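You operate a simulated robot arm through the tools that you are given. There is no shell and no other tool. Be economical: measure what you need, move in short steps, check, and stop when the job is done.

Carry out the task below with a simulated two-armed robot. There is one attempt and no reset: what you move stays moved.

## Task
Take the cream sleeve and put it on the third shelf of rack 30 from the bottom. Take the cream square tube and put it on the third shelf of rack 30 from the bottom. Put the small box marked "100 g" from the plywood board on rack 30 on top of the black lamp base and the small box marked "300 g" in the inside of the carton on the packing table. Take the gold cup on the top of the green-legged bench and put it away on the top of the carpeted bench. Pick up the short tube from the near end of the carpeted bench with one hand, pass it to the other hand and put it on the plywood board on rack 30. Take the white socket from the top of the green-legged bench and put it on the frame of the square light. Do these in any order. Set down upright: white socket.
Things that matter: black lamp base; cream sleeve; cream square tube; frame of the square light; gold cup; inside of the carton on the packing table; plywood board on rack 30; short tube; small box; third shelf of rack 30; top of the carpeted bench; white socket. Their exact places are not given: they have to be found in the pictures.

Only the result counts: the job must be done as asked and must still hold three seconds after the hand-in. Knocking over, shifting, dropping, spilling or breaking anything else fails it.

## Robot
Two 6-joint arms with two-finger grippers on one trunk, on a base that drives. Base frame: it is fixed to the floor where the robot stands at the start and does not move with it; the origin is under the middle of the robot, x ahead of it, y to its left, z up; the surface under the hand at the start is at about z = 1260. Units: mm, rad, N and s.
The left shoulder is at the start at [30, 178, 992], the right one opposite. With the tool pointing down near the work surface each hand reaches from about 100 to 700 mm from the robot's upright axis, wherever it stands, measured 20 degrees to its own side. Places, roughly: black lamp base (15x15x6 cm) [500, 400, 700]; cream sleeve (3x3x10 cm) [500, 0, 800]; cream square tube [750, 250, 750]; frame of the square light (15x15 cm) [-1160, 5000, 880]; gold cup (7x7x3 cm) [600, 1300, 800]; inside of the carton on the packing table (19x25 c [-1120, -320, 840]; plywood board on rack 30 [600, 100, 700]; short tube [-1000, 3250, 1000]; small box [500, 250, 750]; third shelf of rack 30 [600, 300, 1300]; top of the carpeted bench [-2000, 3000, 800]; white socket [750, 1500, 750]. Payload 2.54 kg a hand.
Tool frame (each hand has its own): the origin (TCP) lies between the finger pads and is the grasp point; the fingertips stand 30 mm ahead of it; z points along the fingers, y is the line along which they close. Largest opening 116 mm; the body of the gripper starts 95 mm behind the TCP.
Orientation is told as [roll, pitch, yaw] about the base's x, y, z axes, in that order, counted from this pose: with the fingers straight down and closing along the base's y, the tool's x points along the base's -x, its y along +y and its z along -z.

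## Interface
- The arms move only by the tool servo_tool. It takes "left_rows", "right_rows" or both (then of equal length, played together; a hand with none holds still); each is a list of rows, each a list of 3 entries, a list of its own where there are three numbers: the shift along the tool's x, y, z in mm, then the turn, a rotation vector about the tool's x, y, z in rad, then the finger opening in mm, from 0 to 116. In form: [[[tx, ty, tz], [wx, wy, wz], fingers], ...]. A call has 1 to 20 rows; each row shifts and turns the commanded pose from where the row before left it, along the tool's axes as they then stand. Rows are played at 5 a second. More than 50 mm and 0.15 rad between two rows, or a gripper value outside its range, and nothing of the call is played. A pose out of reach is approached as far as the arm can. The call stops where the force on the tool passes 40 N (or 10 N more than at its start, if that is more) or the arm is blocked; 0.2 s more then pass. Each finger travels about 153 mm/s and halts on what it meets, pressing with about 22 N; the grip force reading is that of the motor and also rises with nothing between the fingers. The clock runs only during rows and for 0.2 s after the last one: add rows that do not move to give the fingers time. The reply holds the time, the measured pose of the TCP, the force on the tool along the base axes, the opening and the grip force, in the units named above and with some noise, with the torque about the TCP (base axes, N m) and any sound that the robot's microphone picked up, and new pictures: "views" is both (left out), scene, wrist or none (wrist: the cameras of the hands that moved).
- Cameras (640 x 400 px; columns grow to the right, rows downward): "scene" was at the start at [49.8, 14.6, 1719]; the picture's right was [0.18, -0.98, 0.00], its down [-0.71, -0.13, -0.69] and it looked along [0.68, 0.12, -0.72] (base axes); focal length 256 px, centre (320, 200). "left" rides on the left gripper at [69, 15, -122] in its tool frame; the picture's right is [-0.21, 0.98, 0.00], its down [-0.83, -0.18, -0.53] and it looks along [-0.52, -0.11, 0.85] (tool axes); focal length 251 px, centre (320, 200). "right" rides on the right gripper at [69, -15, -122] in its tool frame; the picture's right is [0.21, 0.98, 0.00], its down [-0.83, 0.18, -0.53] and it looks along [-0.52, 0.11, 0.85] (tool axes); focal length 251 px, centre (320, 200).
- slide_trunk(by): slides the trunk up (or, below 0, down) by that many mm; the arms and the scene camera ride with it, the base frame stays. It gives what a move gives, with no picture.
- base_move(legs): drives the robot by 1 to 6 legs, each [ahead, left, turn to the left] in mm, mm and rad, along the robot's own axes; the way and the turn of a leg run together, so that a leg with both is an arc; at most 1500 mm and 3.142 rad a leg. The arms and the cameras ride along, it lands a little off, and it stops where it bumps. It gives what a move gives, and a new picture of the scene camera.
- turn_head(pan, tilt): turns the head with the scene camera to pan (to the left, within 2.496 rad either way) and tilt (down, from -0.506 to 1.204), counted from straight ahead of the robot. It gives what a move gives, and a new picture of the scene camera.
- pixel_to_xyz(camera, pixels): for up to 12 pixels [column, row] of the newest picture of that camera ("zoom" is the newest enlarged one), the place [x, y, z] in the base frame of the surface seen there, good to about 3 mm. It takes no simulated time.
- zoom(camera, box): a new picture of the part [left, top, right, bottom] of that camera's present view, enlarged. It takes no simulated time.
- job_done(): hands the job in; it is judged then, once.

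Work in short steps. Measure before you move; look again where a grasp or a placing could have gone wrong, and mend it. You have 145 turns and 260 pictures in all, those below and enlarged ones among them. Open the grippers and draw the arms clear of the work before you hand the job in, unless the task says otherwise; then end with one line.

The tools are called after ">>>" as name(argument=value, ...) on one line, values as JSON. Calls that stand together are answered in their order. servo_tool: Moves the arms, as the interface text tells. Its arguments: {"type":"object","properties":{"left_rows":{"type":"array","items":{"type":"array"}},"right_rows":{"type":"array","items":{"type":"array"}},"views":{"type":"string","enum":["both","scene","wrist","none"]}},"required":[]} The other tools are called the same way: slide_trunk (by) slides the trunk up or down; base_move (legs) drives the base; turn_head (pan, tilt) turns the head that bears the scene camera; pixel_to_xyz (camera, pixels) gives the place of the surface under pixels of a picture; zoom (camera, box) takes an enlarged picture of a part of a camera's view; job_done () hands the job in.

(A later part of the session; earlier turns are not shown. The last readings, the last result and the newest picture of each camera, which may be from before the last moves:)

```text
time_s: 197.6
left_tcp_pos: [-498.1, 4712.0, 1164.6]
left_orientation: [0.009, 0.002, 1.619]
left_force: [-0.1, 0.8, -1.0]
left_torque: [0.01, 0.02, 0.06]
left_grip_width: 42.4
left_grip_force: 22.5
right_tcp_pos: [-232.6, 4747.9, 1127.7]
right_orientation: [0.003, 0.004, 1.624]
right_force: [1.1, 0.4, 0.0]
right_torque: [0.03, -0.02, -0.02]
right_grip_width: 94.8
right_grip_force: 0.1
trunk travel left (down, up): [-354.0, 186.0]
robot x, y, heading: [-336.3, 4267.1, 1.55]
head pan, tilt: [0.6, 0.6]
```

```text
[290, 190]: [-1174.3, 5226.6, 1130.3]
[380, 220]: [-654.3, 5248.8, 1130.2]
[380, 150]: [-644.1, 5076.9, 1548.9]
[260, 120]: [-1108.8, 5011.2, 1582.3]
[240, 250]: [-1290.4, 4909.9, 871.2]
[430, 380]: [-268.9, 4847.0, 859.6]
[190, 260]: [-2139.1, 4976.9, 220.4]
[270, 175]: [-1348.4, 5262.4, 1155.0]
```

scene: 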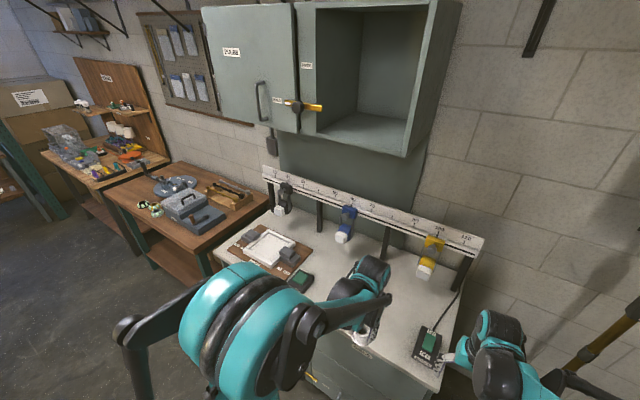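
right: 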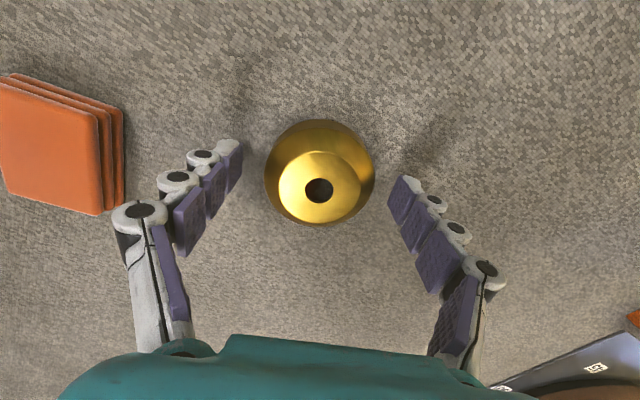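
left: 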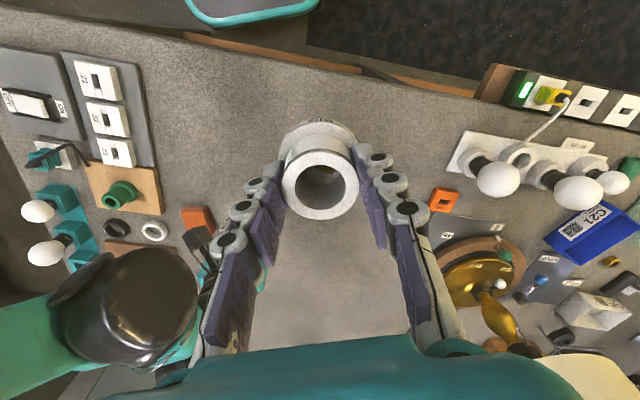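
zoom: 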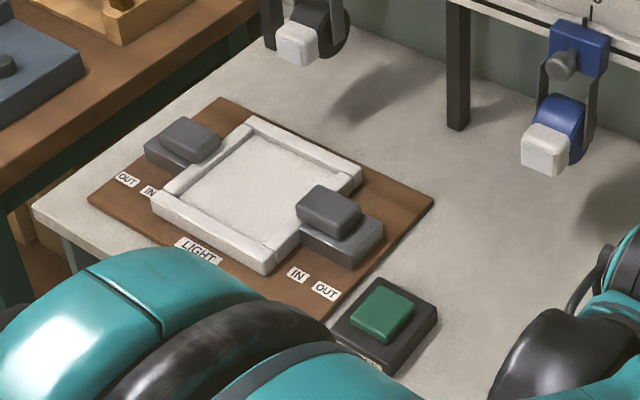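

Frame centre ≈(-1165,5003), panel z≈890. Drive left 720 and forward 130, then extend.

>>> base_move(legs=[[0, 720, 0.02], [130, 0, 0]])

>>> turn_head(pan=0.15, tilt=0.8)

```text
time_s: 202.5
left_tcp_pos: [-1238.3, 4846.3, 1165.8]
left_orientation: [0.009, 0.002, 1.644]
left_force: [-0.2, 0.5, -1.4]
left_torque: [0.0, -0.02, 0.01]
left_grip_width: 42.4
left_grip_force: 22.1
right_tcp_pos: [-976.2, 4887.7, 1126.6]
right_orientation: [0.003, 0.003, 1.647]
right_force: [-1.7, -0.5, -0.1]
right_torque: [-0.01, -0.01, 0.02]
right_grip_width: 95.2
right_grip_force: 0.1
trunk travel left (down, up): [-354.0, 186.0]
robot x, y, heading: [-1064.8, 4407.4, 1.576]
head pan, tilt: [0.6, 0.6]
```

scene: 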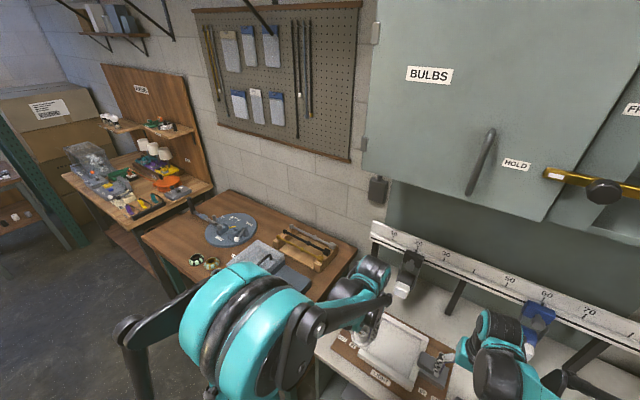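

```text
time_s: 203.4
left_tcp_pos: [-1240.2, 4845.7, 1165.7]
left_orientation: [0.008, 0.001, 1.644]
left_force: [0.2, -0.7, -1.0]
left_torque: [0.01, 0.01, -0.03]
left_grip_width: 42.3
left_grip_force: 22.1
right_tcp_pos: [-975.8, 4887.3, 1126.6]
right_orientation: [0.002, 0.001, 1.648]
right_force: [1.0, 0.4, -0.2]
right_torque: [0.03, 0.0, -0.01]
right_grip_width: 95.1
right_grip_force: 0.1
trunk travel left (down, up): [-354.0, 186.0]
robot x, y, heading: [-1064.0, 4403.9, 1.577]
head pan, tilt: [0.15, 0.799]
```

scene: 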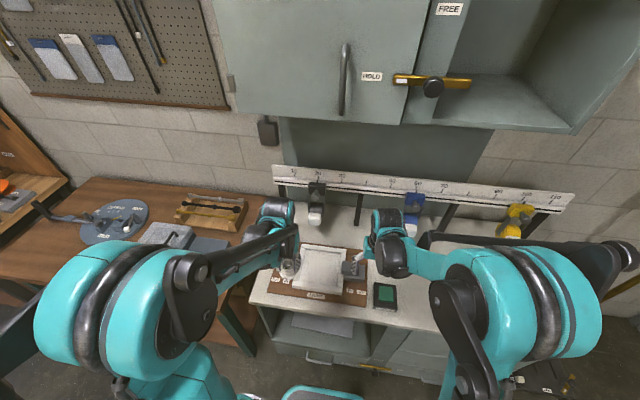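

Lower the left hand to z≈1020 and move over the frame centre; then view.

>>> servo_tool(left_rows=[[[0, 0, 48], [0, 0, 0], 20], [[0, 0, 48], [0, 0, 0], 20], [[0, 0, 46], [0, 0, 0], 20], [[-38, -21.5, 0], [0, 0, 0], 20], [[-38, -21.5, 0], [0, 0, 0], 20], [[-38, -21.5, 0], [0, 0, 0], 20], [[-37, -21.5, 0], [0, 0, 0], 20], [[0, 0, 0], [0, 0, 0], 20]], views="both")

>>> zoom(camera="right", box=[0, 0, 640, 400])

```text
time_s: 205.2
left_tcp_pos: [-1168.0, 5002.3, 1022.5]
left_orientation: [0.007, 0.002, 1.643]
left_force: [-0.7, -0.5, -0.9]
left_torque: [0.01, -0.05, 0.04]
left_grip_width: 42.5
left_grip_force: 22.3
right_tcp_pos: [-974.9, 4887.0, 1127.7]
right_orientation: [0.004, 0.003, 1.647]
right_force: [-0.3, 0.3, 0.1]
right_torque: [0.02, 0.0, 0.02]
right_grip_width: 94.9
right_grip_force: 0.0
trunk travel left (down, up): [-354.0, 186.0]
robot x, y, heading: [-1067.2, 4405.4, 1.57]
head pan, tilt: [0.15, 0.799]
```

scene: 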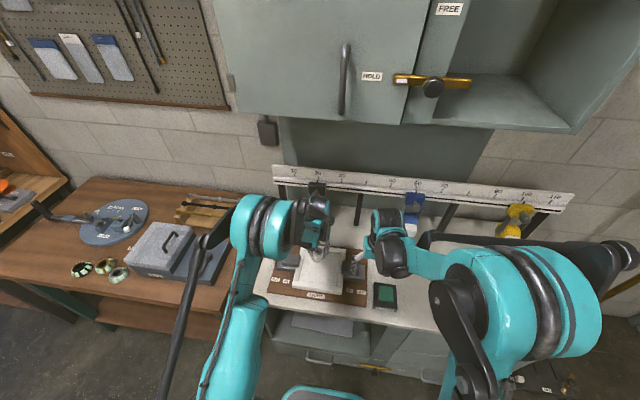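
left: 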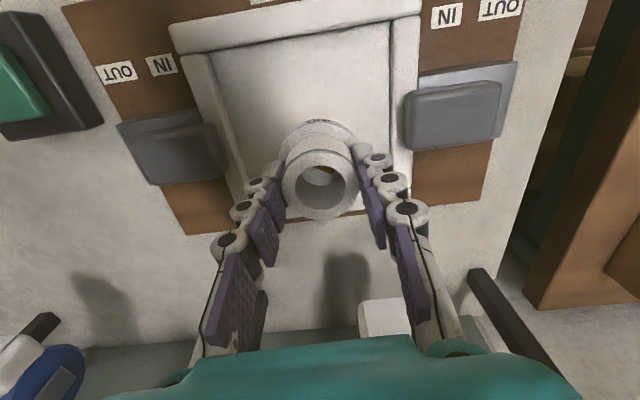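

```text
1.00 times, centred on (320, 200) of right (not enlarged: the box is as wide or as high as the picture)
```

zoom: 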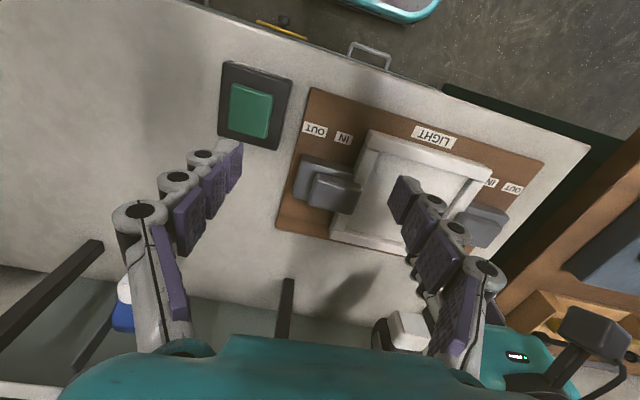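

Centred over the panel. Lower 58 mm, then creep to contact.

>>> servo_tool(left_rows=[[[0, 0, 30], [0, 0, 0], 20], [[0, 0, 28], [0, 0, 0], 20], [[0, 0, 4], [0, 0, 0], 20], [[0, 0, 3], [0, 0, 0], 20], [[0, 0, 0], [0, 0, 0], 20]], views="none")

>>> servo_tool(left_rows=[[[0, 0, 2], [0, 0, 0], 20], [[0, 0, 1], [0, 0, 0], 20], [[0, 0, 0], [0, 0, 0], 20]], views="wrist")

```text
time_s: 206.4
left_tcp_pos: [-1167.6, 5002.4, 957.1]
left_orientation: [0.01, 0.001, 1.643]
left_force: [-0.1, -0.1, -1.1]
left_torque: [-0.01, 0.01, -0.01]
left_grip_width: 42.3
left_grip_force: 21.5
right_tcp_pos: [-975.4, 4887.6, 1128.1]
right_orientation: [0.004, 0.001, 1.648]
right_force: [-0.2, 0.2, 0.4]
right_torque: [0.0, -0.03, 0.0]
right_grip_width: 95.1
right_grip_force: 0.0
trunk travel left (down, up): [-354.0, 186.0]
robot x, y, heading: [-1063.1, 4406.4, 1.574]
head pan, tilt: [0.15, 0.799]
```

```text
time_s: 207.2
left_tcp_pos: [-1166.1, 5002.6, 954.4]
left_orientation: [0.009, 0.002, 1.645]
left_force: [0.2, 0.7, 1.3]
left_torque: [0.05, -0.04, 0.0]
left_grip_width: 42.2
left_grip_force: 21.7
right_tcp_pos: [-974.8, 4887.7, 1126.3]
right_orientation: [0.004, 0.003, 1.647]
right_force: [0.4, 0.0, -0.2]
right_torque: [0.01, -0.01, 0.0]
right_grip_width: 95.0
right_grip_force: 0.1
trunk travel left (down, up): [-354.0, 186.0]
robot x, y, heading: [-1063.9, 4408.0, 1.577]
head pan, tilt: [0.15, 0.799]
```

left: 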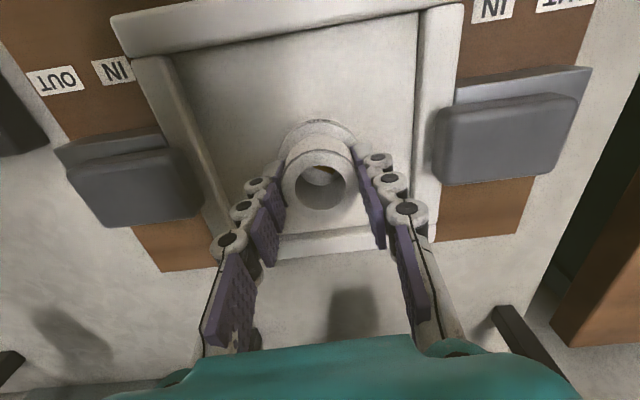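

Light contact beginning. One more 2 mm and release.

>>> servo_tool(left_rows=[[[0, 0, 1.5], [0, 0, 0], 20], [[0, 0, 0], [0, 0, 0], 20], [[0, 0, 0], [0, 0, 0], 55], [[0, 0, 0], [0, 0, 0], 75], [[0, 0, 0], [0, 0, 0], 75]], views="wrist")

```text
time_s: 208.4
left_tcp_pos: [-1165.9, 5001.6, 954.1]
left_orientation: [0.011, 0.002, 1.644]
left_force: [0.1, -0.4, 0.1]
left_torque: [0.0, 0.0, -0.02]
left_grip_width: 74.9
left_grip_force: 0.0
right_tcp_pos: [-975.5, 4888.9, 1125.9]
right_orientation: [0.005, 0.002, 1.647]
right_force: [-0.4, 0.5, -0.8]
right_torque: [0.02, 0.02, 0.0]
right_grip_width: 95.1
right_grip_force: 0.1
trunk travel left (down, up): [-354.0, 186.0]
robot x, y, heading: [-1063.3, 4406.7, 1.578]
head pan, tilt: [0.15, 0.799]
```

left: 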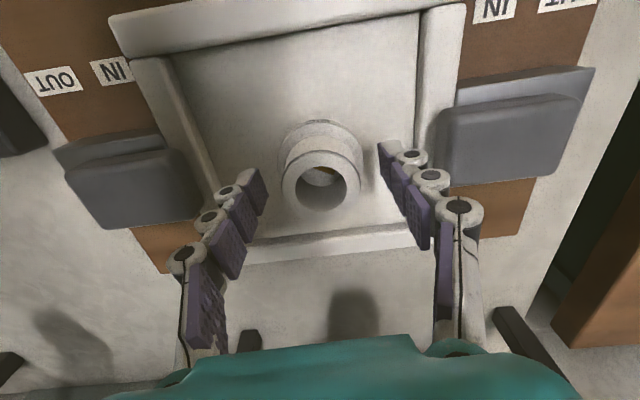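

Socket stands upright on the light. Raise and retract the left hand, then drive to the bench's near end facing -x.

>>> servo_tool(left_rows=[[[0, 0, -30], [0, 0, 0], 75], [[0, 0, -45], [0, 0, 0], 75], [[0, 0, -45], [0, 0, 0], 75], [[0, 0, -45], [0, 0, 0], 75], [[45, 0, 0], [0, 0, 0], 75], [[45, 0, 0], [0, 0, 0], 75], [[45, 0, 0], [0, 0, 0], 75], [[45, 20, 0], [0, 0, 0], 75]], views="scene")

>>> zoom(camera="scene", box=[240, 210, 400, 310])

>>> base_move(legs=[[-300, 0, 0], [0, -720, 0], [0, 0, 1.57], [0, 900, 0]])

>>> turn_head(pan=0, tilt=0.75)

```text
time_s: 210.2
left_tcp_pos: [-1169.6, 4819.3, 1117.7]
left_orientation: [0.008, 0.001, 1.645]
left_force: [-0.8, -0.3, 0.2]
left_torque: [0.07, 0.01, -0.03]
left_grip_width: 75.1
left_grip_force: 0.2
right_tcp_pos: [-975.9, 4887.6, 1127.7]
right_orientation: [0.004, 0.0, 1.647]
right_force: [0.1, -1.1, 0.4]
right_torque: [0.02, -0.01, 0.0]
right_grip_width: 95.2
right_grip_force: 0.0
trunk travel left (down, up): [-354.0, 186.0]
robot x, y, heading: [-1065.1, 4407.4, 1.578]
head pan, tilt: [0.15, 0.799]
```

scene: 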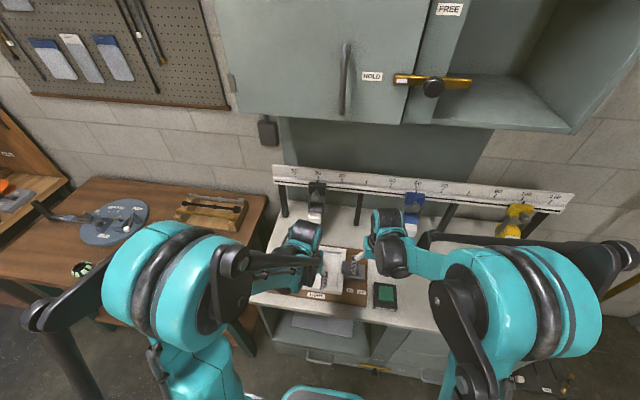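

```text
4.00 times, centred on (320, 260) of scene
```

zoom: 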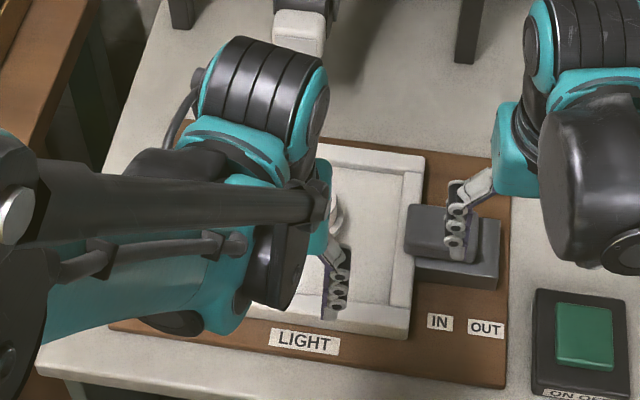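

```text
time_s: 223.9
left_tcp_pos: [-791.6, 3099.5, 1118.7]
left_orientation: [0.009, 0.0, -3.1]
left_force: [0.4, 0.6, -0.3]
left_torque: [0.03, 0.02, -0.01]
left_grip_width: 75.1
left_grip_force: 0.1
right_tcp_pos: [-852.3, 3293.4, 1125.9]
right_orientation: [0.004, 0.003, -3.096]
right_force: [-0.4, -0.1, -0.4]
right_torque: [0.0, -0.01, -0.01]
right_grip_width: 95.0
right_grip_force: 0.0
trunk travel left (down, up): [-354.0, 186.0]
robot x, y, heading: [-377.9, 3188.0, 3.111]
head pan, tilt: [0.15, 0.799]
```

scene: 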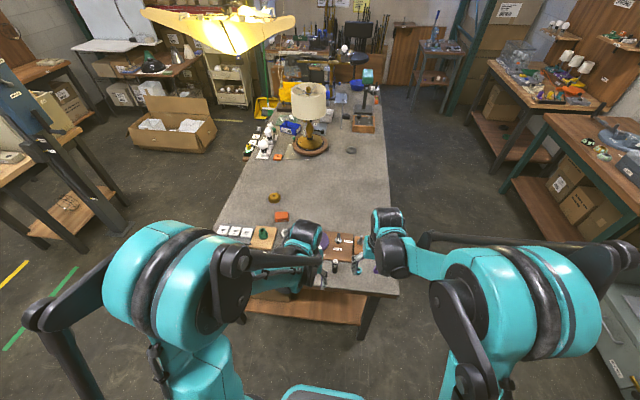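

```text
time_s: 224.6
left_tcp_pos: [-792.0, 3098.2, 1118.5]
left_orientation: [0.009, 0.001, -3.1]
left_force: [-0.6, -0.2, -0.8]
left_torque: [0.03, 0.01, -0.01]
left_grip_width: 75.2
left_grip_force: 0.0
right_tcp_pos: [-853.1, 3294.5, 1125.5]
right_orientation: [0.003, 0.002, -3.096]
right_force: [0.2, -0.7, -0.1]
right_torque: [0.01, 0.02, -0.03]
right_grip_width: 94.8
right_grip_force: 0.1
trunk travel left (down, up): [-354.0, 186.0]
robot x, y, heading: [-375.1, 3190.2, 3.114]
head pan, tilt: [0.0, 0.75]
```

scene: 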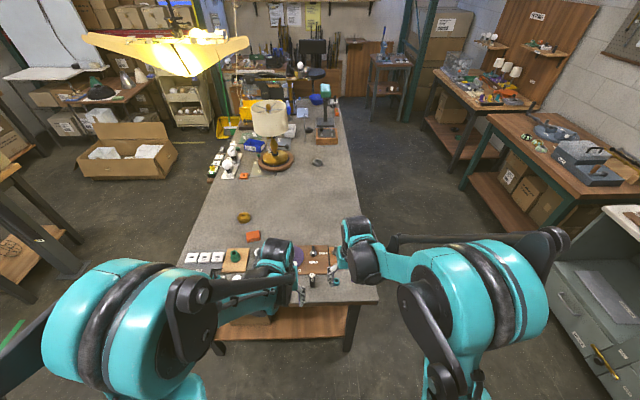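

At the near end. Look through both wrist cameras for the short tube.

>>> zoom(camera="right", box=[0, 0, 640, 400])

>>> zoom(camera="left", box=[0, 0, 640, 400])

>>> zoom(camera="scene", box=[170, 220, 410, 330])

```text
1.00 times, centred on (320, 200) of right (not enlarged: the box is as wide or as high as the picture)
```

zoom: 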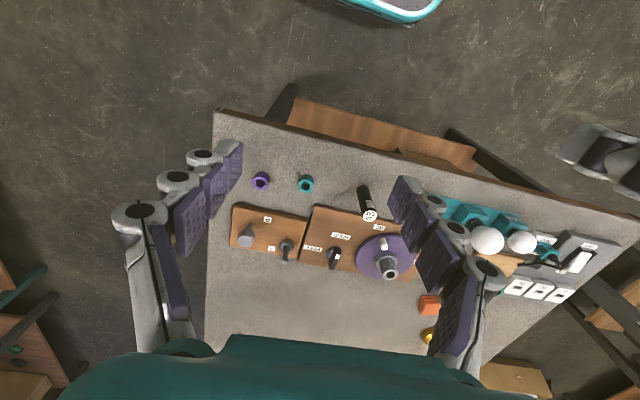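

```text
1.00 times, centred on (320, 200) of left (not enlarged: the box is as wide or as high as the picture)
```

zoom: 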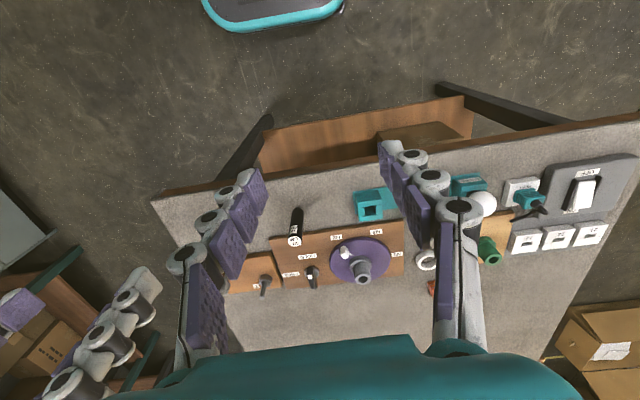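

```text
2.67 times, centred on (290, 275) of scene
```

zoom: 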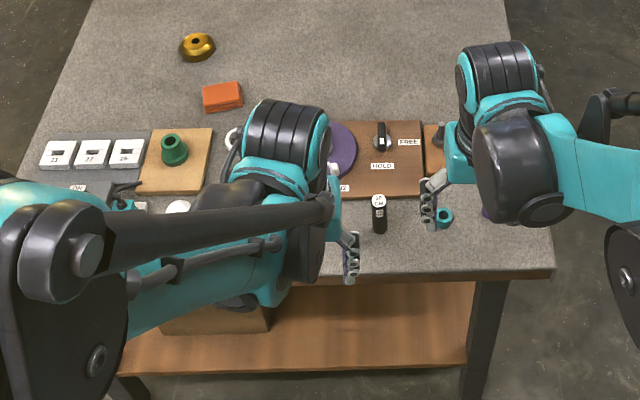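

The black standing cylinder with a white labelled top at right-view (368,212) looks like the short tube. Enlarge and measure.

>>> zoom(camera="right", box=[320, 160, 440, 260])

>>> pixel_to_xyz(camera="zoom", pixels=[[265, 270], [230, 160], [240, 270], [290, 270], [265, 240], [250, 215], [200, 110]])

>>> zoom(camera="left", box=[250, 180, 350, 270])

>>> pixel_to_xyz(camera="scene", pixels=[[312, 275], [312, 282], [312, 290], [312, 305], [340, 300], [355, 300]])

```text
4.00 times, centred on (380, 210) of right
```

zoom: 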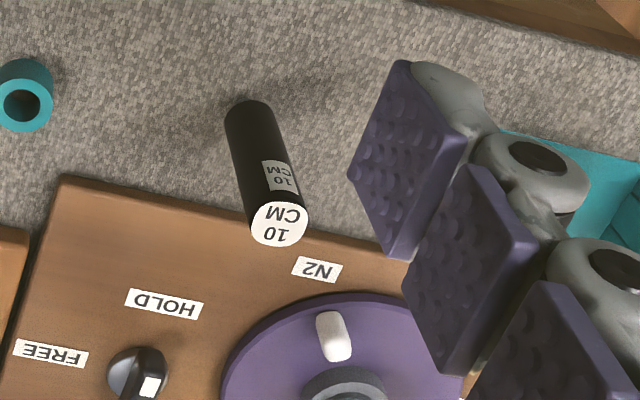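

```text
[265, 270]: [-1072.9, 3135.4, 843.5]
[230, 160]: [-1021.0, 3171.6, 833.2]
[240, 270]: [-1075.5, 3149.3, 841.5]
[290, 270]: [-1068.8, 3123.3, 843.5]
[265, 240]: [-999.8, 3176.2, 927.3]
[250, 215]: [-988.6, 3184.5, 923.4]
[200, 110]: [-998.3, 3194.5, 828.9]
```

```text
4.44 times, centred on (300, 225) of left
```

zoom: 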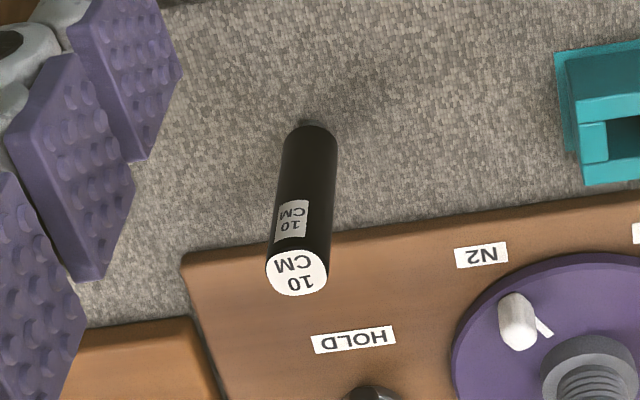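

```text
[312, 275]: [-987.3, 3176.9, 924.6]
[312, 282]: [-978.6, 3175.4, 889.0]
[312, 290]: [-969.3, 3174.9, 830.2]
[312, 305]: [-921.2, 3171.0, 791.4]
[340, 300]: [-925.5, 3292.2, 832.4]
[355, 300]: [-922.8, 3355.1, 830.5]
```

It's a black "10 CM" tube, ≈26 Ø × 98, axis ≈(-991,3177), top 928. I'll take it with the left hand by its top, moving the right hand aside.

>>> servo_tool(left_rows=[[[-39, -17.5, 0], [0, 0, 0], 70], [[-39, -17.5, 0], [0, 0, 0], 70], [[-39, -17.5, 0], [0, 0, 0], 70], [[-39, -17.5, 0], [0, 0, 0], 70], [[-40, -17.5, 0], [0, 0, 0], 70], [[0, 0, 45], [0, 0, 0], 70], [[0, 0, 45], [0, 0, 0], 70]], right_rows=[[[40, -30, 0], [0, 0, 0], 70], [[40, -30, 0], [0, 0, 0], 70], [[40, -30, 0], [0, 0, 0], 70], [[0, 0, 0], [0, 0, 0], 70], [[0, 0, 0], [0, 0, 0], 70], [[0, 0, 0], [0, 0, 0], 70], [[0, 0, 0], [0, 0, 0], 70]], views="wrist")

>>> zoom(camera="scene", box=[240, 220, 400, 320])

```text
time_s: 226.2
left_tcp_pos: [-991.5, 3180.3, 1024.4]
left_orientation: [0.009, 0.003, -3.099]
left_force: [0.0, 0.0, -0.1]
left_torque: [-0.01, -0.02, -0.01]
left_grip_width: 69.9
left_grip_force: 0.1
right_tcp_pos: [-738.4, 3391.0, 1126.2]
right_orientation: [0.004, 0.003, -3.097]
right_force: [-0.6, -0.8, -0.7]
right_torque: [0.01, -0.05, 0.05]
right_grip_width: 70.0
right_grip_force: 0.1
trunk travel left (down, up): [-354.0, 186.0]
robot x, y, heading: [-374.5, 3191.8, 3.116]
head pan, tilt: [0.0, 0.75]
```

right: 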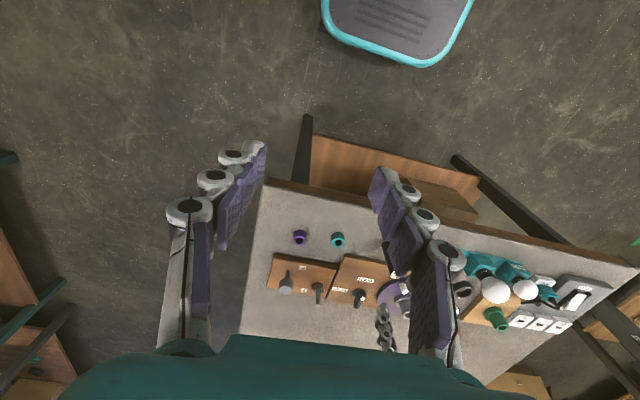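
left: 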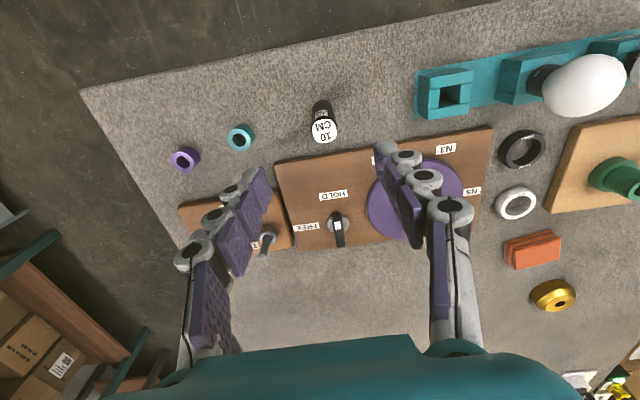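

```text
4.00 times, centred on (320, 270) of scene
```

zoom: 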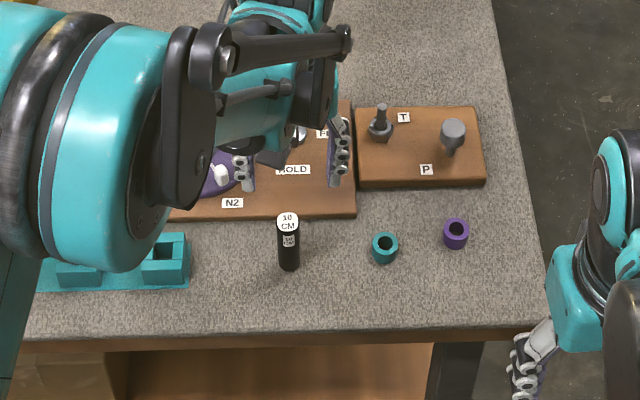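

>>> pixel_to_xyz(camera="left", pixels=[[325, 130], [313, 128], [337, 132], [325, 141], [324, 120], [322, 105], [240, 138], [186, 158]])

```text
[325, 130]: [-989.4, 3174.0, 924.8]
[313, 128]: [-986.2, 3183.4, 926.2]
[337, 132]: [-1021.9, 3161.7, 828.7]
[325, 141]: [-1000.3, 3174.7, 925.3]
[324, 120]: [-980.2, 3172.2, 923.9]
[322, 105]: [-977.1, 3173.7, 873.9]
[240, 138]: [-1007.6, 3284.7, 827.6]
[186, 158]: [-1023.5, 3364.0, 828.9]
```

Tube axis (-990,3174). Centre and descend to grip the top 35 mm.

>>> servo_tool(left_rows=[[[2, 6, 0], [0, 0, 0], 70], [[0, 0, 40], [0, 0, 0], 70], [[0, 0, 40], [0, 0, 0], 70], [[0, 0, 24], [0, 0, 0], 70], [[0, 0, 0], [0, 0, 0], 70], [[0, 0, 0], [0, 0, 0], 10], [[0, 0, 0], [0, 0, 0], 10], [[0, 0, 0], [0, 0, 0], 10]], views="wrist")

```text
time_s: 228.0
left_tcp_pos: [-988.0, 3171.0, 922.4]
left_orientation: [0.009, 0.0, -3.099]
left_force: [-1.9, 2.6, 9.7]
left_torque: [0.22, 0.17, -0.01]
left_grip_width: 23.2
left_grip_force: 22.2
right_tcp_pos: [-735.6, 3391.0, 1125.7]
right_orientation: [0.006, 0.001, -3.096]
right_force: [0.6, 0.2, -0.1]
right_torque: [0.0, -0.01, -0.03]
right_grip_width: 69.7
right_grip_force: 0.1
trunk travel left (down, up): [-354.0, 186.0]
robot x, y, heading: [-377.4, 3191.1, 3.116]
head pan, tilt: [0.0, 0.75]
```

left: 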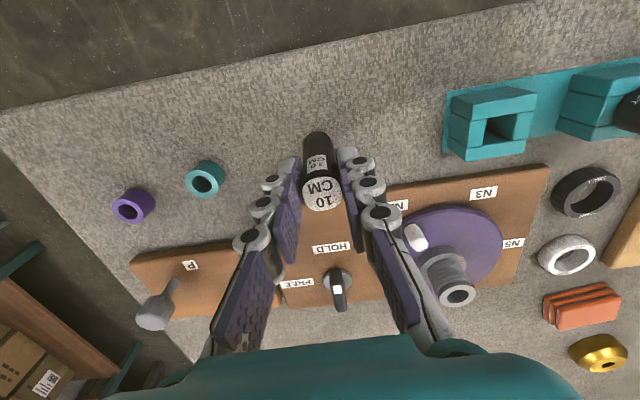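

Gripped (23 mm). Lift 200 mm while pitching the right hand forward to ≈1.0 rad for the handover; then back the base 200.

>>> servo_tool(left_rows=[[[0, 0, -20], [0, 0, 0], 10], [[0, 0, -45], [0, 0, 0], 10], [[0, 0, -45], [0, 0, 0], 10], [[0, 0, -45], [0, 0, 0], 10], [[0, 0, -45], [0, 0, 0], 10], [[0, 0, 0], [0, 0, 0], 10], [[0, 0, 0], [0, 0, 0], 10]], right_rows=[[[0, 0, 0], [0, -0.145, 0], 70], [[0, 0, 0], [0, -0.145, 0], 70], [[0, 0, 0], [0, -0.145, 0], 70], [[0, 0, 0], [0, -0.145, 0], 70], [[0, 0, 0], [0, -0.145, 0], 70], [[0, 0, 0], [0, -0.145, 0], 70], [[0, 0, 0], [0, -0.145, 0], 70]], views="none")

>>> base_move(legs=[[-200, 0, 0]])

>>> turn_head(pan=-0.1, tilt=1.0)

```text
time_s: 229.7
left_tcp_pos: [-986.9, 3170.4, 1123.6]
left_orientation: [0.009, 0.002, -3.099]
left_force: [-0.7, 0.1, -1.4]
left_torque: [0.0, -0.03, 0.01]
left_grip_width: 22.9
left_grip_force: 21.3
right_tcp_pos: [-790.2, 3401.7, 1226.4]
right_orientation: [0.008, -1.013, -3.105]
right_force: [0.2, 0.4, 0.1]
right_torque: [0.03, 0.0, 0.02]
right_grip_width: 69.8
right_grip_force: 0.0
right hand out of reach, approached as far as the arm can: row 4, 5, 6, 7
trunk travel left (down, up): [-354.0, 186.0]
robot x, y, heading: [-376.3, 3190.1, 3.108]
head pan, tilt: [0.0, 0.75]
stopped in row 7 (right hand): the arm was blocked; the commanded pose is now the measured one
```

```text
time_s: 231.3
left_tcp_pos: [-788.9, 3163.3, 1124.1]
left_orientation: [0.009, 0.003, -3.096]
left_force: [0.4, -0.6, -0.6]
left_torque: [0.03, -0.01, 0.01]
left_grip_width: 23.1
left_grip_force: 22.0
right_tcp_pos: [-591.4, 3395.7, 1224.9]
right_orientation: [0.008, -1.013, -3.099]
right_force: [-0.7, -0.3, 0.5]
right_torque: [-0.04, -0.01, 0.02]
right_grip_width: 69.8
right_grip_force: 0.0
trunk travel left (down, up): [-354.0, 186.0]
robot x, y, heading: [-177.2, 3186.1, 3.124]
head pan, tilt: [0.0, 0.75]
```

scene: 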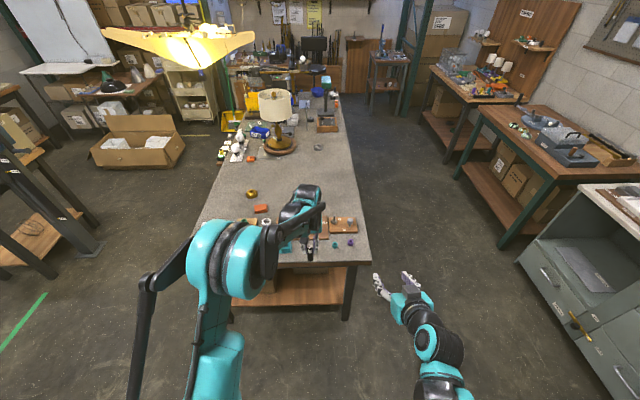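

```text
time_s: 232.1
left_tcp_pos: [-789.3, 3163.3, 1122.8]
left_orientation: [0.009, 0.001, -3.098]
left_force: [-0.2, -0.6, 0.5]
left_torque: [-0.02, -0.03, 0.02]
left_grip_width: 22.8
left_grip_force: 21.5
right_tcp_pos: [-593.8, 3395.9, 1224.2]
right_orientation: [0.008, -1.013, -3.1]
right_force: [-0.5, -0.4, -0.5]
right_torque: [-0.01, 0.05, -0.05]
right_grip_width: 70.1
right_grip_force: 0.1
trunk travel left (down, up): [-354.0, 186.0]
robot x, y, heading: [-177.2, 3186.4, 3.116]
head pan, tilt: [-0.099, 1.0]
```

scene: 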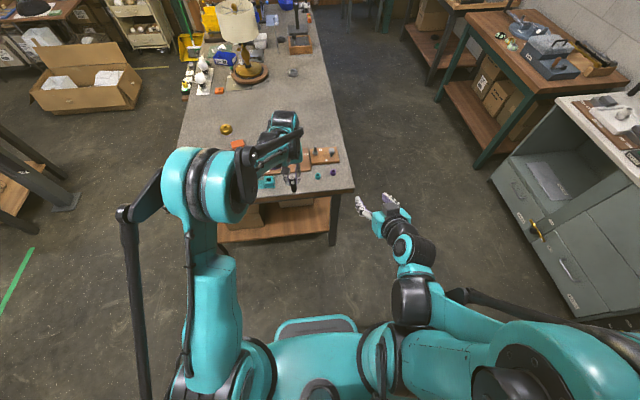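

Bring the right hand forward, down to z≈1060, then laterally behind the tube (120 mm short of it).

>>> servo_tool(right_rows=[[[-20, 0, 32], [0, 0, 0], 70], [[-20, 0, 32], [0, 0, 0], 70], [[35, 0, 22], [0, 0, 0], 70], [[35, 0, 22], [0, 0, 0], 70], [[35, 0, 22], [0, 0, 0], 70], [[35, 0, 22], [0, 0, 0], 70], [[0, 46, 0], [0, 0, 0], 70], [[0, 46, 0], [0, 0, 0], 70], [[0, 46, 0], [0, 0, 0], 70], [[0, 46, 0], [0, 0, 0], 70], [[0, 46, 0], [0, 0, 0], 70], [[0, 0, 0], [0, 0, 0], 70]], views="both")

```text
time_s: 234.7
left_tcp_pos: [-789.0, 3163.6, 1123.4]
left_orientation: [0.009, 0.002, -3.097]
left_force: [0.0, 0.2, -1.3]
left_torque: [-0.03, -0.02, 0.04]
left_grip_width: 23.1
left_grip_force: 22.0
right_tcp_pos: [-680.1, 3165.0, 1192.4]
right_orientation: [0.009, -1.012, -3.1]
right_force: [0.1, 0.8, 0.6]
right_torque: [0.01, -0.03, 0.01]
right_grip_width: 70.0
right_grip_force: 0.0
right hand out of reach, approached as far as the arm can: row 3, 4, 5, 6
trunk travel left (down, up): [-354.0, 186.0]
robot x, y, heading: [-177.1, 3183.1, 3.116]
head pan, tilt: [-0.099, 1.0]
```

scene: 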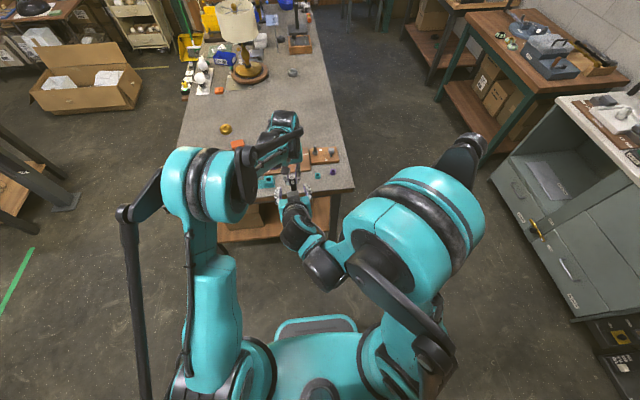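
right: 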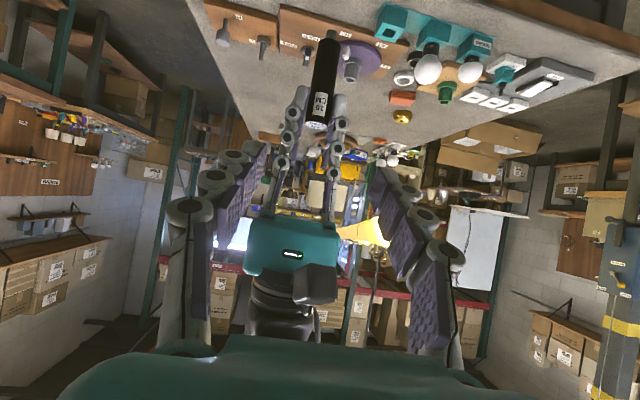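

The right hand can't go lower here (z=1192), so I raise the left hand by 130 instead; the right then lines up with the tube's lower part. Then look.

>>> servo_tool(left_rows=[[[0, 0, -44], [0, 0, 0], 10], [[0, 0, -44], [0, 0, 0], 10], [[0, 0, -42], [0, 0, 0], 10], [[0, 0, 0], [0, 0, 0], 10]], views="none")

>>> servo_tool(right_rows=[[[-14, 0, 23], [0, 0, 0], 70], [[-14, 0, 23], [0, 0, 0], 70], [[0, 0, 0], [0, 0, 0], 70]], views="both")

```text
time_s: 235.7
left_tcp_pos: [-789.7, 3164.1, 1252.5]
left_orientation: [0.009, 0.001, -3.097]
left_force: [0.1, 0.4, -1.2]
left_torque: [0.03, 0.01, 0.01]
left_grip_width: 23.1
left_grip_force: 21.6
right_tcp_pos: [-680.2, 3165.2, 1192.6]
right_orientation: [0.009, -1.013, -3.099]
right_force: [0.0, 0.6, 0.6]
right_torque: [0.01, 0.02, -0.01]
right_grip_width: 69.8
right_grip_force: 0.1
trunk travel left (down, up): [-354.0, 186.0]
robot x, y, heading: [-179.2, 3184.6, 3.118]
head pan, tilt: [-0.099, 1.0]
```

```text
time_s: 236.5
left_tcp_pos: [-787.9, 3163.7, 1254.9]
left_orientation: [0.008, 0.002, -3.096]
left_force: [0.6, 0.1, -1.3]
left_torque: [-0.02, -0.02, 0.0]
left_grip_width: 22.8
left_grip_force: 22.3
right_tcp_pos: [-732.6, 3163.3, 1191.0]
right_orientation: [0.008, -1.012, -3.099]
right_force: [0.5, 0.2, 0.4]
right_torque: [0.01, 0.01, -0.03]
right_grip_width: 69.9
right_grip_force: 0.1
trunk travel left (down, up): [-354.0, 186.0]
robot x, y, heading: [-172.3, 3185.1, 3.117]
head pan, tilt: [-0.099, 1.0]
```

scene: 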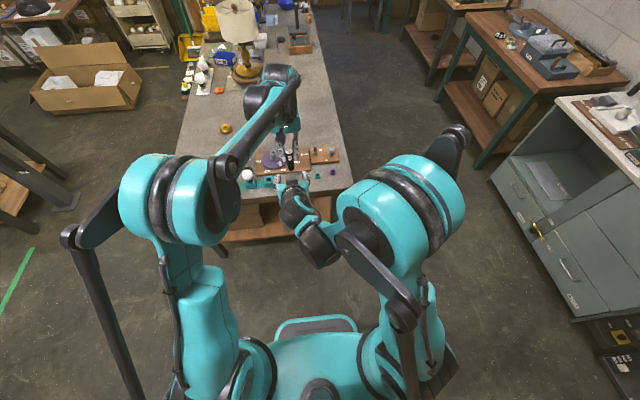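
right: 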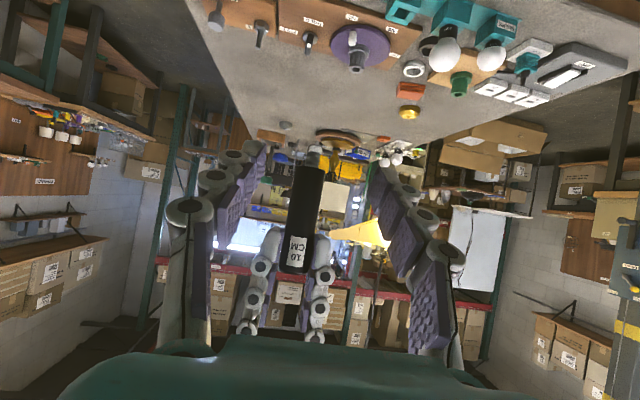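

Tube spans z 1163–1260; right TCP at 1191. Advance 55 mm onto it and close the right hand.

>>> servo_tool(right_rows=[[[-14.5, 0, 23.5], [0, 0, 0], 70], [[-14.5, 0, 23.5], [0, 0, 0], 70], [[0, 0, 0], [0, 0, 0], 70], [[0, 0, 0], [0, 0, 0], 10], [[0, 0, 0], [0, 0, 0], 10], [[0, 0, 0], [0, 0, 0], 10]], views="wrist")

```text
time_s: 237.9
left_tcp_pos: [-788.5, 3163.6, 1252.8]
left_orientation: [0.01, 0.001, -3.094]
left_force: [2.3, -17.7, 1.2]
left_torque: [-0.63, -0.15, 0.04]
left_grip_width: 22.8
left_grip_force: 22.1
right_tcp_pos: [-787.5, 3161.9, 1192.5]
right_orientation: [0.007, -1.01, -3.102]
right_force: [-3.5, 17.5, -1.0]
right_torque: [-0.48, -0.02, -0.06]
right_grip_width: 22.4
right_grip_force: 22.0
trunk travel left (down, up): [-354.0, 186.0]
robot x, y, heading: [-177.6, 3187.1, 3.116]
head pan, tilt: [-0.099, 1.0]
```

right: 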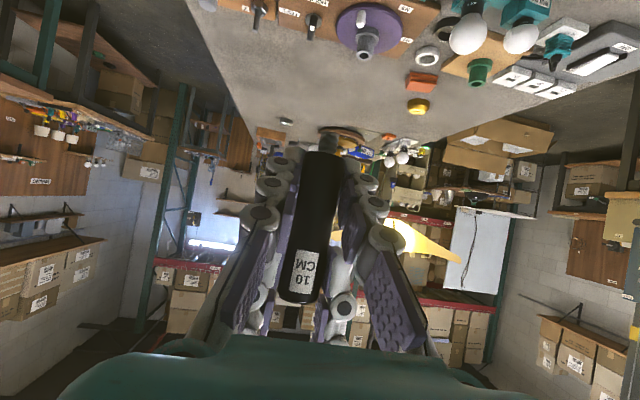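

Both hands hold it. Open the left hand and lift it away.

>>> servo_tool(left_rows=[[[0, 0, 0], [0, 0, 0], 60], [[0, 0, 0], [0, 0, 0], 70], [[0, 0, -40], [0, 0, 0], 70], [[0, 0, -45], [0, 0, 0], 70], [[0, 0, -45], [0, 0, 0], 70]], views="none")

>>> servo_tool(left_rows=[[[20, 40, 0], [0, 0, 0], 70], [[20, 40, 0], [0, 0, 0], 70], [[20, 40, 0], [0, 0, 0], 70], [[20, 40, 0], [0, 0, 0], 70]], right_rows=[[[0, 0, 0], [0, 0, 0], 10], [[0, 0, 0], [0, 0, 0], 10], [[0, 0, 0], [0, 0, 0], 10], [[0, 0, 0], [0, 0, 0], 10]], views="both")

```text
time_s: 239.1
left_tcp_pos: [-789.0, 3166.4, 1384.1]
left_orientation: [0.009, 0.001, -3.097]
left_force: [0.0, -0.1, -0.3]
left_torque: [0.05, 0.02, -0.01]
left_grip_width: 70.0
left_grip_force: 0.1
right_tcp_pos: [-787.8, 3160.8, 1192.5]
right_orientation: [0.009, -1.011, -3.101]
right_force: [0.0, -0.7, 0.6]
right_torque: [0.0, -0.01, 0.01]
right_grip_width: 22.1
right_grip_force: 22.3
trunk travel left (down, up): [-354.0, 186.0]
robot x, y, heading: [-179.2, 3181.6, 3.114]
head pan, tilt: [-0.099, 1.0]
```

```text
time_s: 240.1
left_tcp_pos: [-699.1, 3007.5, 1385.4]
left_orientation: [0.006, 0.0, -3.097]
left_force: [-0.4, -0.4, 0.3]
left_torque: [0.03, 0.02, 0.01]
left_grip_width: 69.9
left_grip_force: 0.1
right_tcp_pos: [-786.4, 3159.0, 1193.8]
right_orientation: [0.004, -1.011, -3.098]
right_force: [0.8, -0.9, 0.6]
right_torque: [0.02, 0.01, 0.0]
right_grip_width: 22.1
right_grip_force: 22.3
trunk travel left (down, up): [-354.0, 186.0]
robot x, y, heading: [-180.9, 3185.1, 3.112]
head pan, tilt: [-0.099, 1.0]
```

scene: 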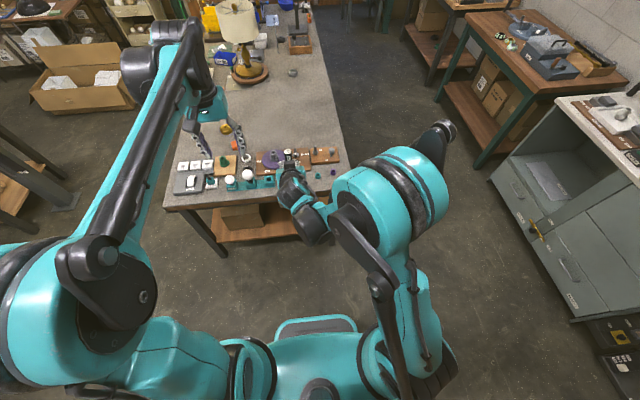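
right: 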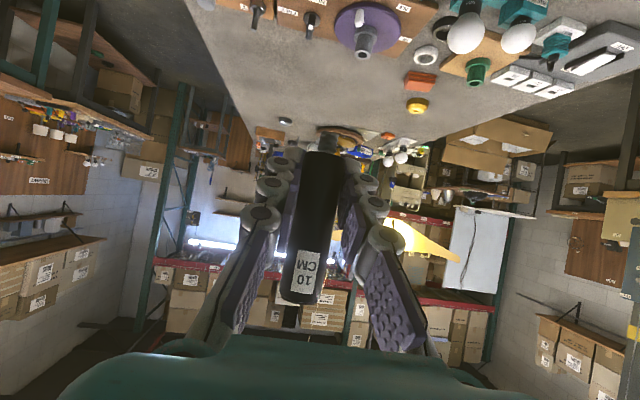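
left: 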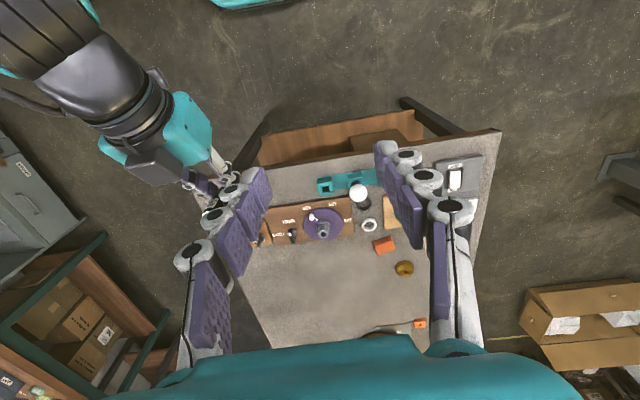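

Handover done; the right hand holds the tube. Now drive back: along -y, into the open, turn to heading 0.

>>> base_move(legs=[[0, 1400, 0], [0, 885, 0], [420, 0, 0], [0, 0, -1.557], [0, 0, -1.557]])

>>> turn_head(pan=-0.3, tilt=0.7)

```text
time_s: 261.3
left_tcp_pos: [-140.1, 1039.7, 1385.2]
left_orientation: [0.01, 0.003, 0.05]
left_force: [1.0, -0.4, -0.3]
left_torque: [0.03, 0.04, -0.03]
left_grip_width: 70.1
left_grip_force: 0.1
right_tcp_pos: [-51.9, 888.7, 1192.9]
right_orientation: [0.009, -1.011, 0.048]
right_force: [0.6, -0.5, -1.0]
right_torque: [0.0, 0.03, -0.01]
right_grip_width: 22.3
right_grip_force: 22.1
trunk travel left (down, up): [-354.0, 186.0]
robot x, y, heading: [-665.9, 862.4, -0.021]
head pan, tilt: [-0.099, 1.0]
```

scene: 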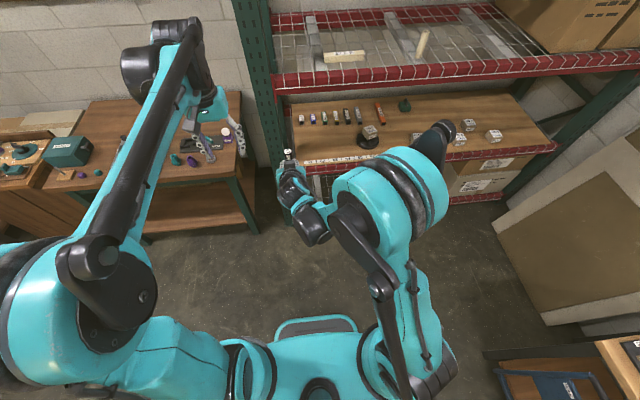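

```text
time_s: 262.1
left_tcp_pos: [-141.6, 1039.6, 1385.2]
left_orientation: [0.009, 0.002, 0.049]
left_force: [0.1, 0.9, -0.2]
left_torque: [0.04, 0.03, 0.0]
left_grip_width: 70.1
left_grip_force: 0.1
right_tcp_pos: [-52.6, 888.4, 1193.3]
right_orientation: [0.007, -1.012, 0.047]
right_force: [0.3, -0.2, -0.9]
right_torque: [0.0, 0.0, 0.01]
right_grip_width: 22.2
right_grip_force: 22.3
trunk travel left (down, up): [-354.0, 186.0]
robot x, y, heading: [-662.1, 860.4, -0.019]
head pan, tilt: [-0.3, 0.7]
```

scene: 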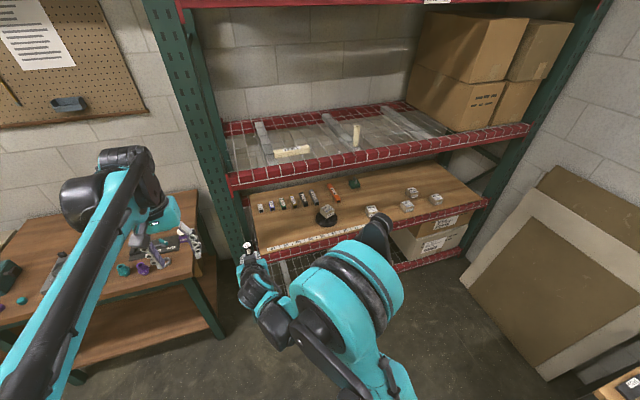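

Drive forward 285 and right ~890 to be in front of the sleeve's old free spot, then lower the trunk.

>>> base_move(legs=[[285, 0, 0.02], [0, -890, 0]])

>>> slide_trunk(by=-350)

>>> turn_head(pan=0, tilt=0.8)

```text
time_s: 268.4
left_tcp_pos: [136.6, 148.7, 1386.1]
left_orientation: [0.009, 0.001, 0.067]
left_force: [-0.6, 0.0, 0.3]
left_torque: [0.01, 0.0, -0.01]
left_grip_width: 70.1
left_grip_force: 0.1
right_tcp_pos: [227.0, -2.1, 1192.8]
right_orientation: [0.009, -1.012, 0.065]
right_force: [0.2, 0.3, -1.0]
right_torque: [-0.01, 0.02, -0.03]
right_grip_width: 22.6
right_grip_force: 21.5
trunk travel left (down, up): [-354.0, 186.0]
robot x, y, heading: [-385.4, -36.4, -0.003]
head pan, tilt: [-0.3, 0.7]
```

scene: 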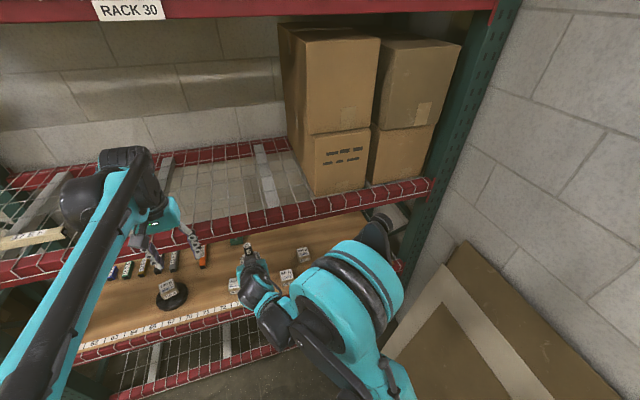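

```text
time_s: 271.8
left_tcp_pos: [136.2, 146.9, 1036.3]
left_orientation: [0.008, 0.002, 0.066]
left_force: [-0.3, 0.4, -0.5]
left_torque: [0.02, 0.0, 0.0]
left_grip_width: 70.0
left_grip_force: 0.0
right_tcp_pos: [226.5, -2.2, 844.0]
right_orientation: [0.01, -1.011, 0.061]
right_force: [0.1, -0.2, -1.3]
right_torque: [-0.02, 0.02, -0.02]
right_grip_width: 22.2
right_grip_force: 21.9
trunk travel left (down, up): [-4.0, 536.0]
robot x, y, heading: [-385.6, -39.5, -0.005]
head pan, tilt: [-0.3, 0.7]
```

```text
time_s: 272.6
left_tcp_pos: [136.1, 147.1, 1036.2]
left_orientation: [0.009, 0.001, 0.068]
left_force: [-0.4, 1.3, -0.3]
left_torque: [0.01, -0.01, 0.01]
left_grip_width: 69.7
left_grip_force: 0.2
right_tcp_pos: [226.0, -1.5, 843.2]
right_orientation: [0.008, -1.014, 0.062]
right_force: [-0.7, 0.6, -1.3]
right_torque: [0.01, 0.01, -0.02]
right_grip_width: 22.0
right_grip_force: 21.6
trunk travel left (down, up): [-4.0, 536.0]
robot x, y, heading: [-385.9, -37.9, -0.004]
head pan, tilt: [0.0, 0.799]
```

scene: 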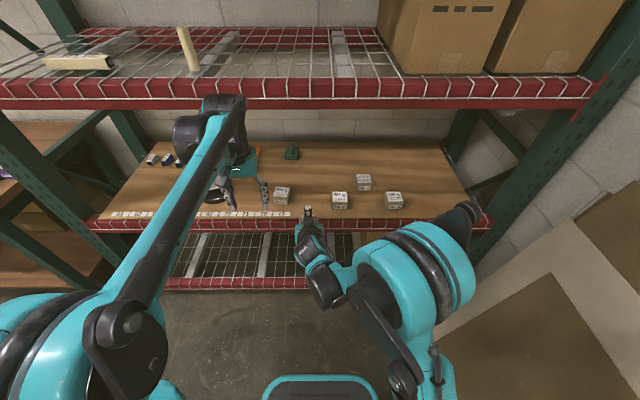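

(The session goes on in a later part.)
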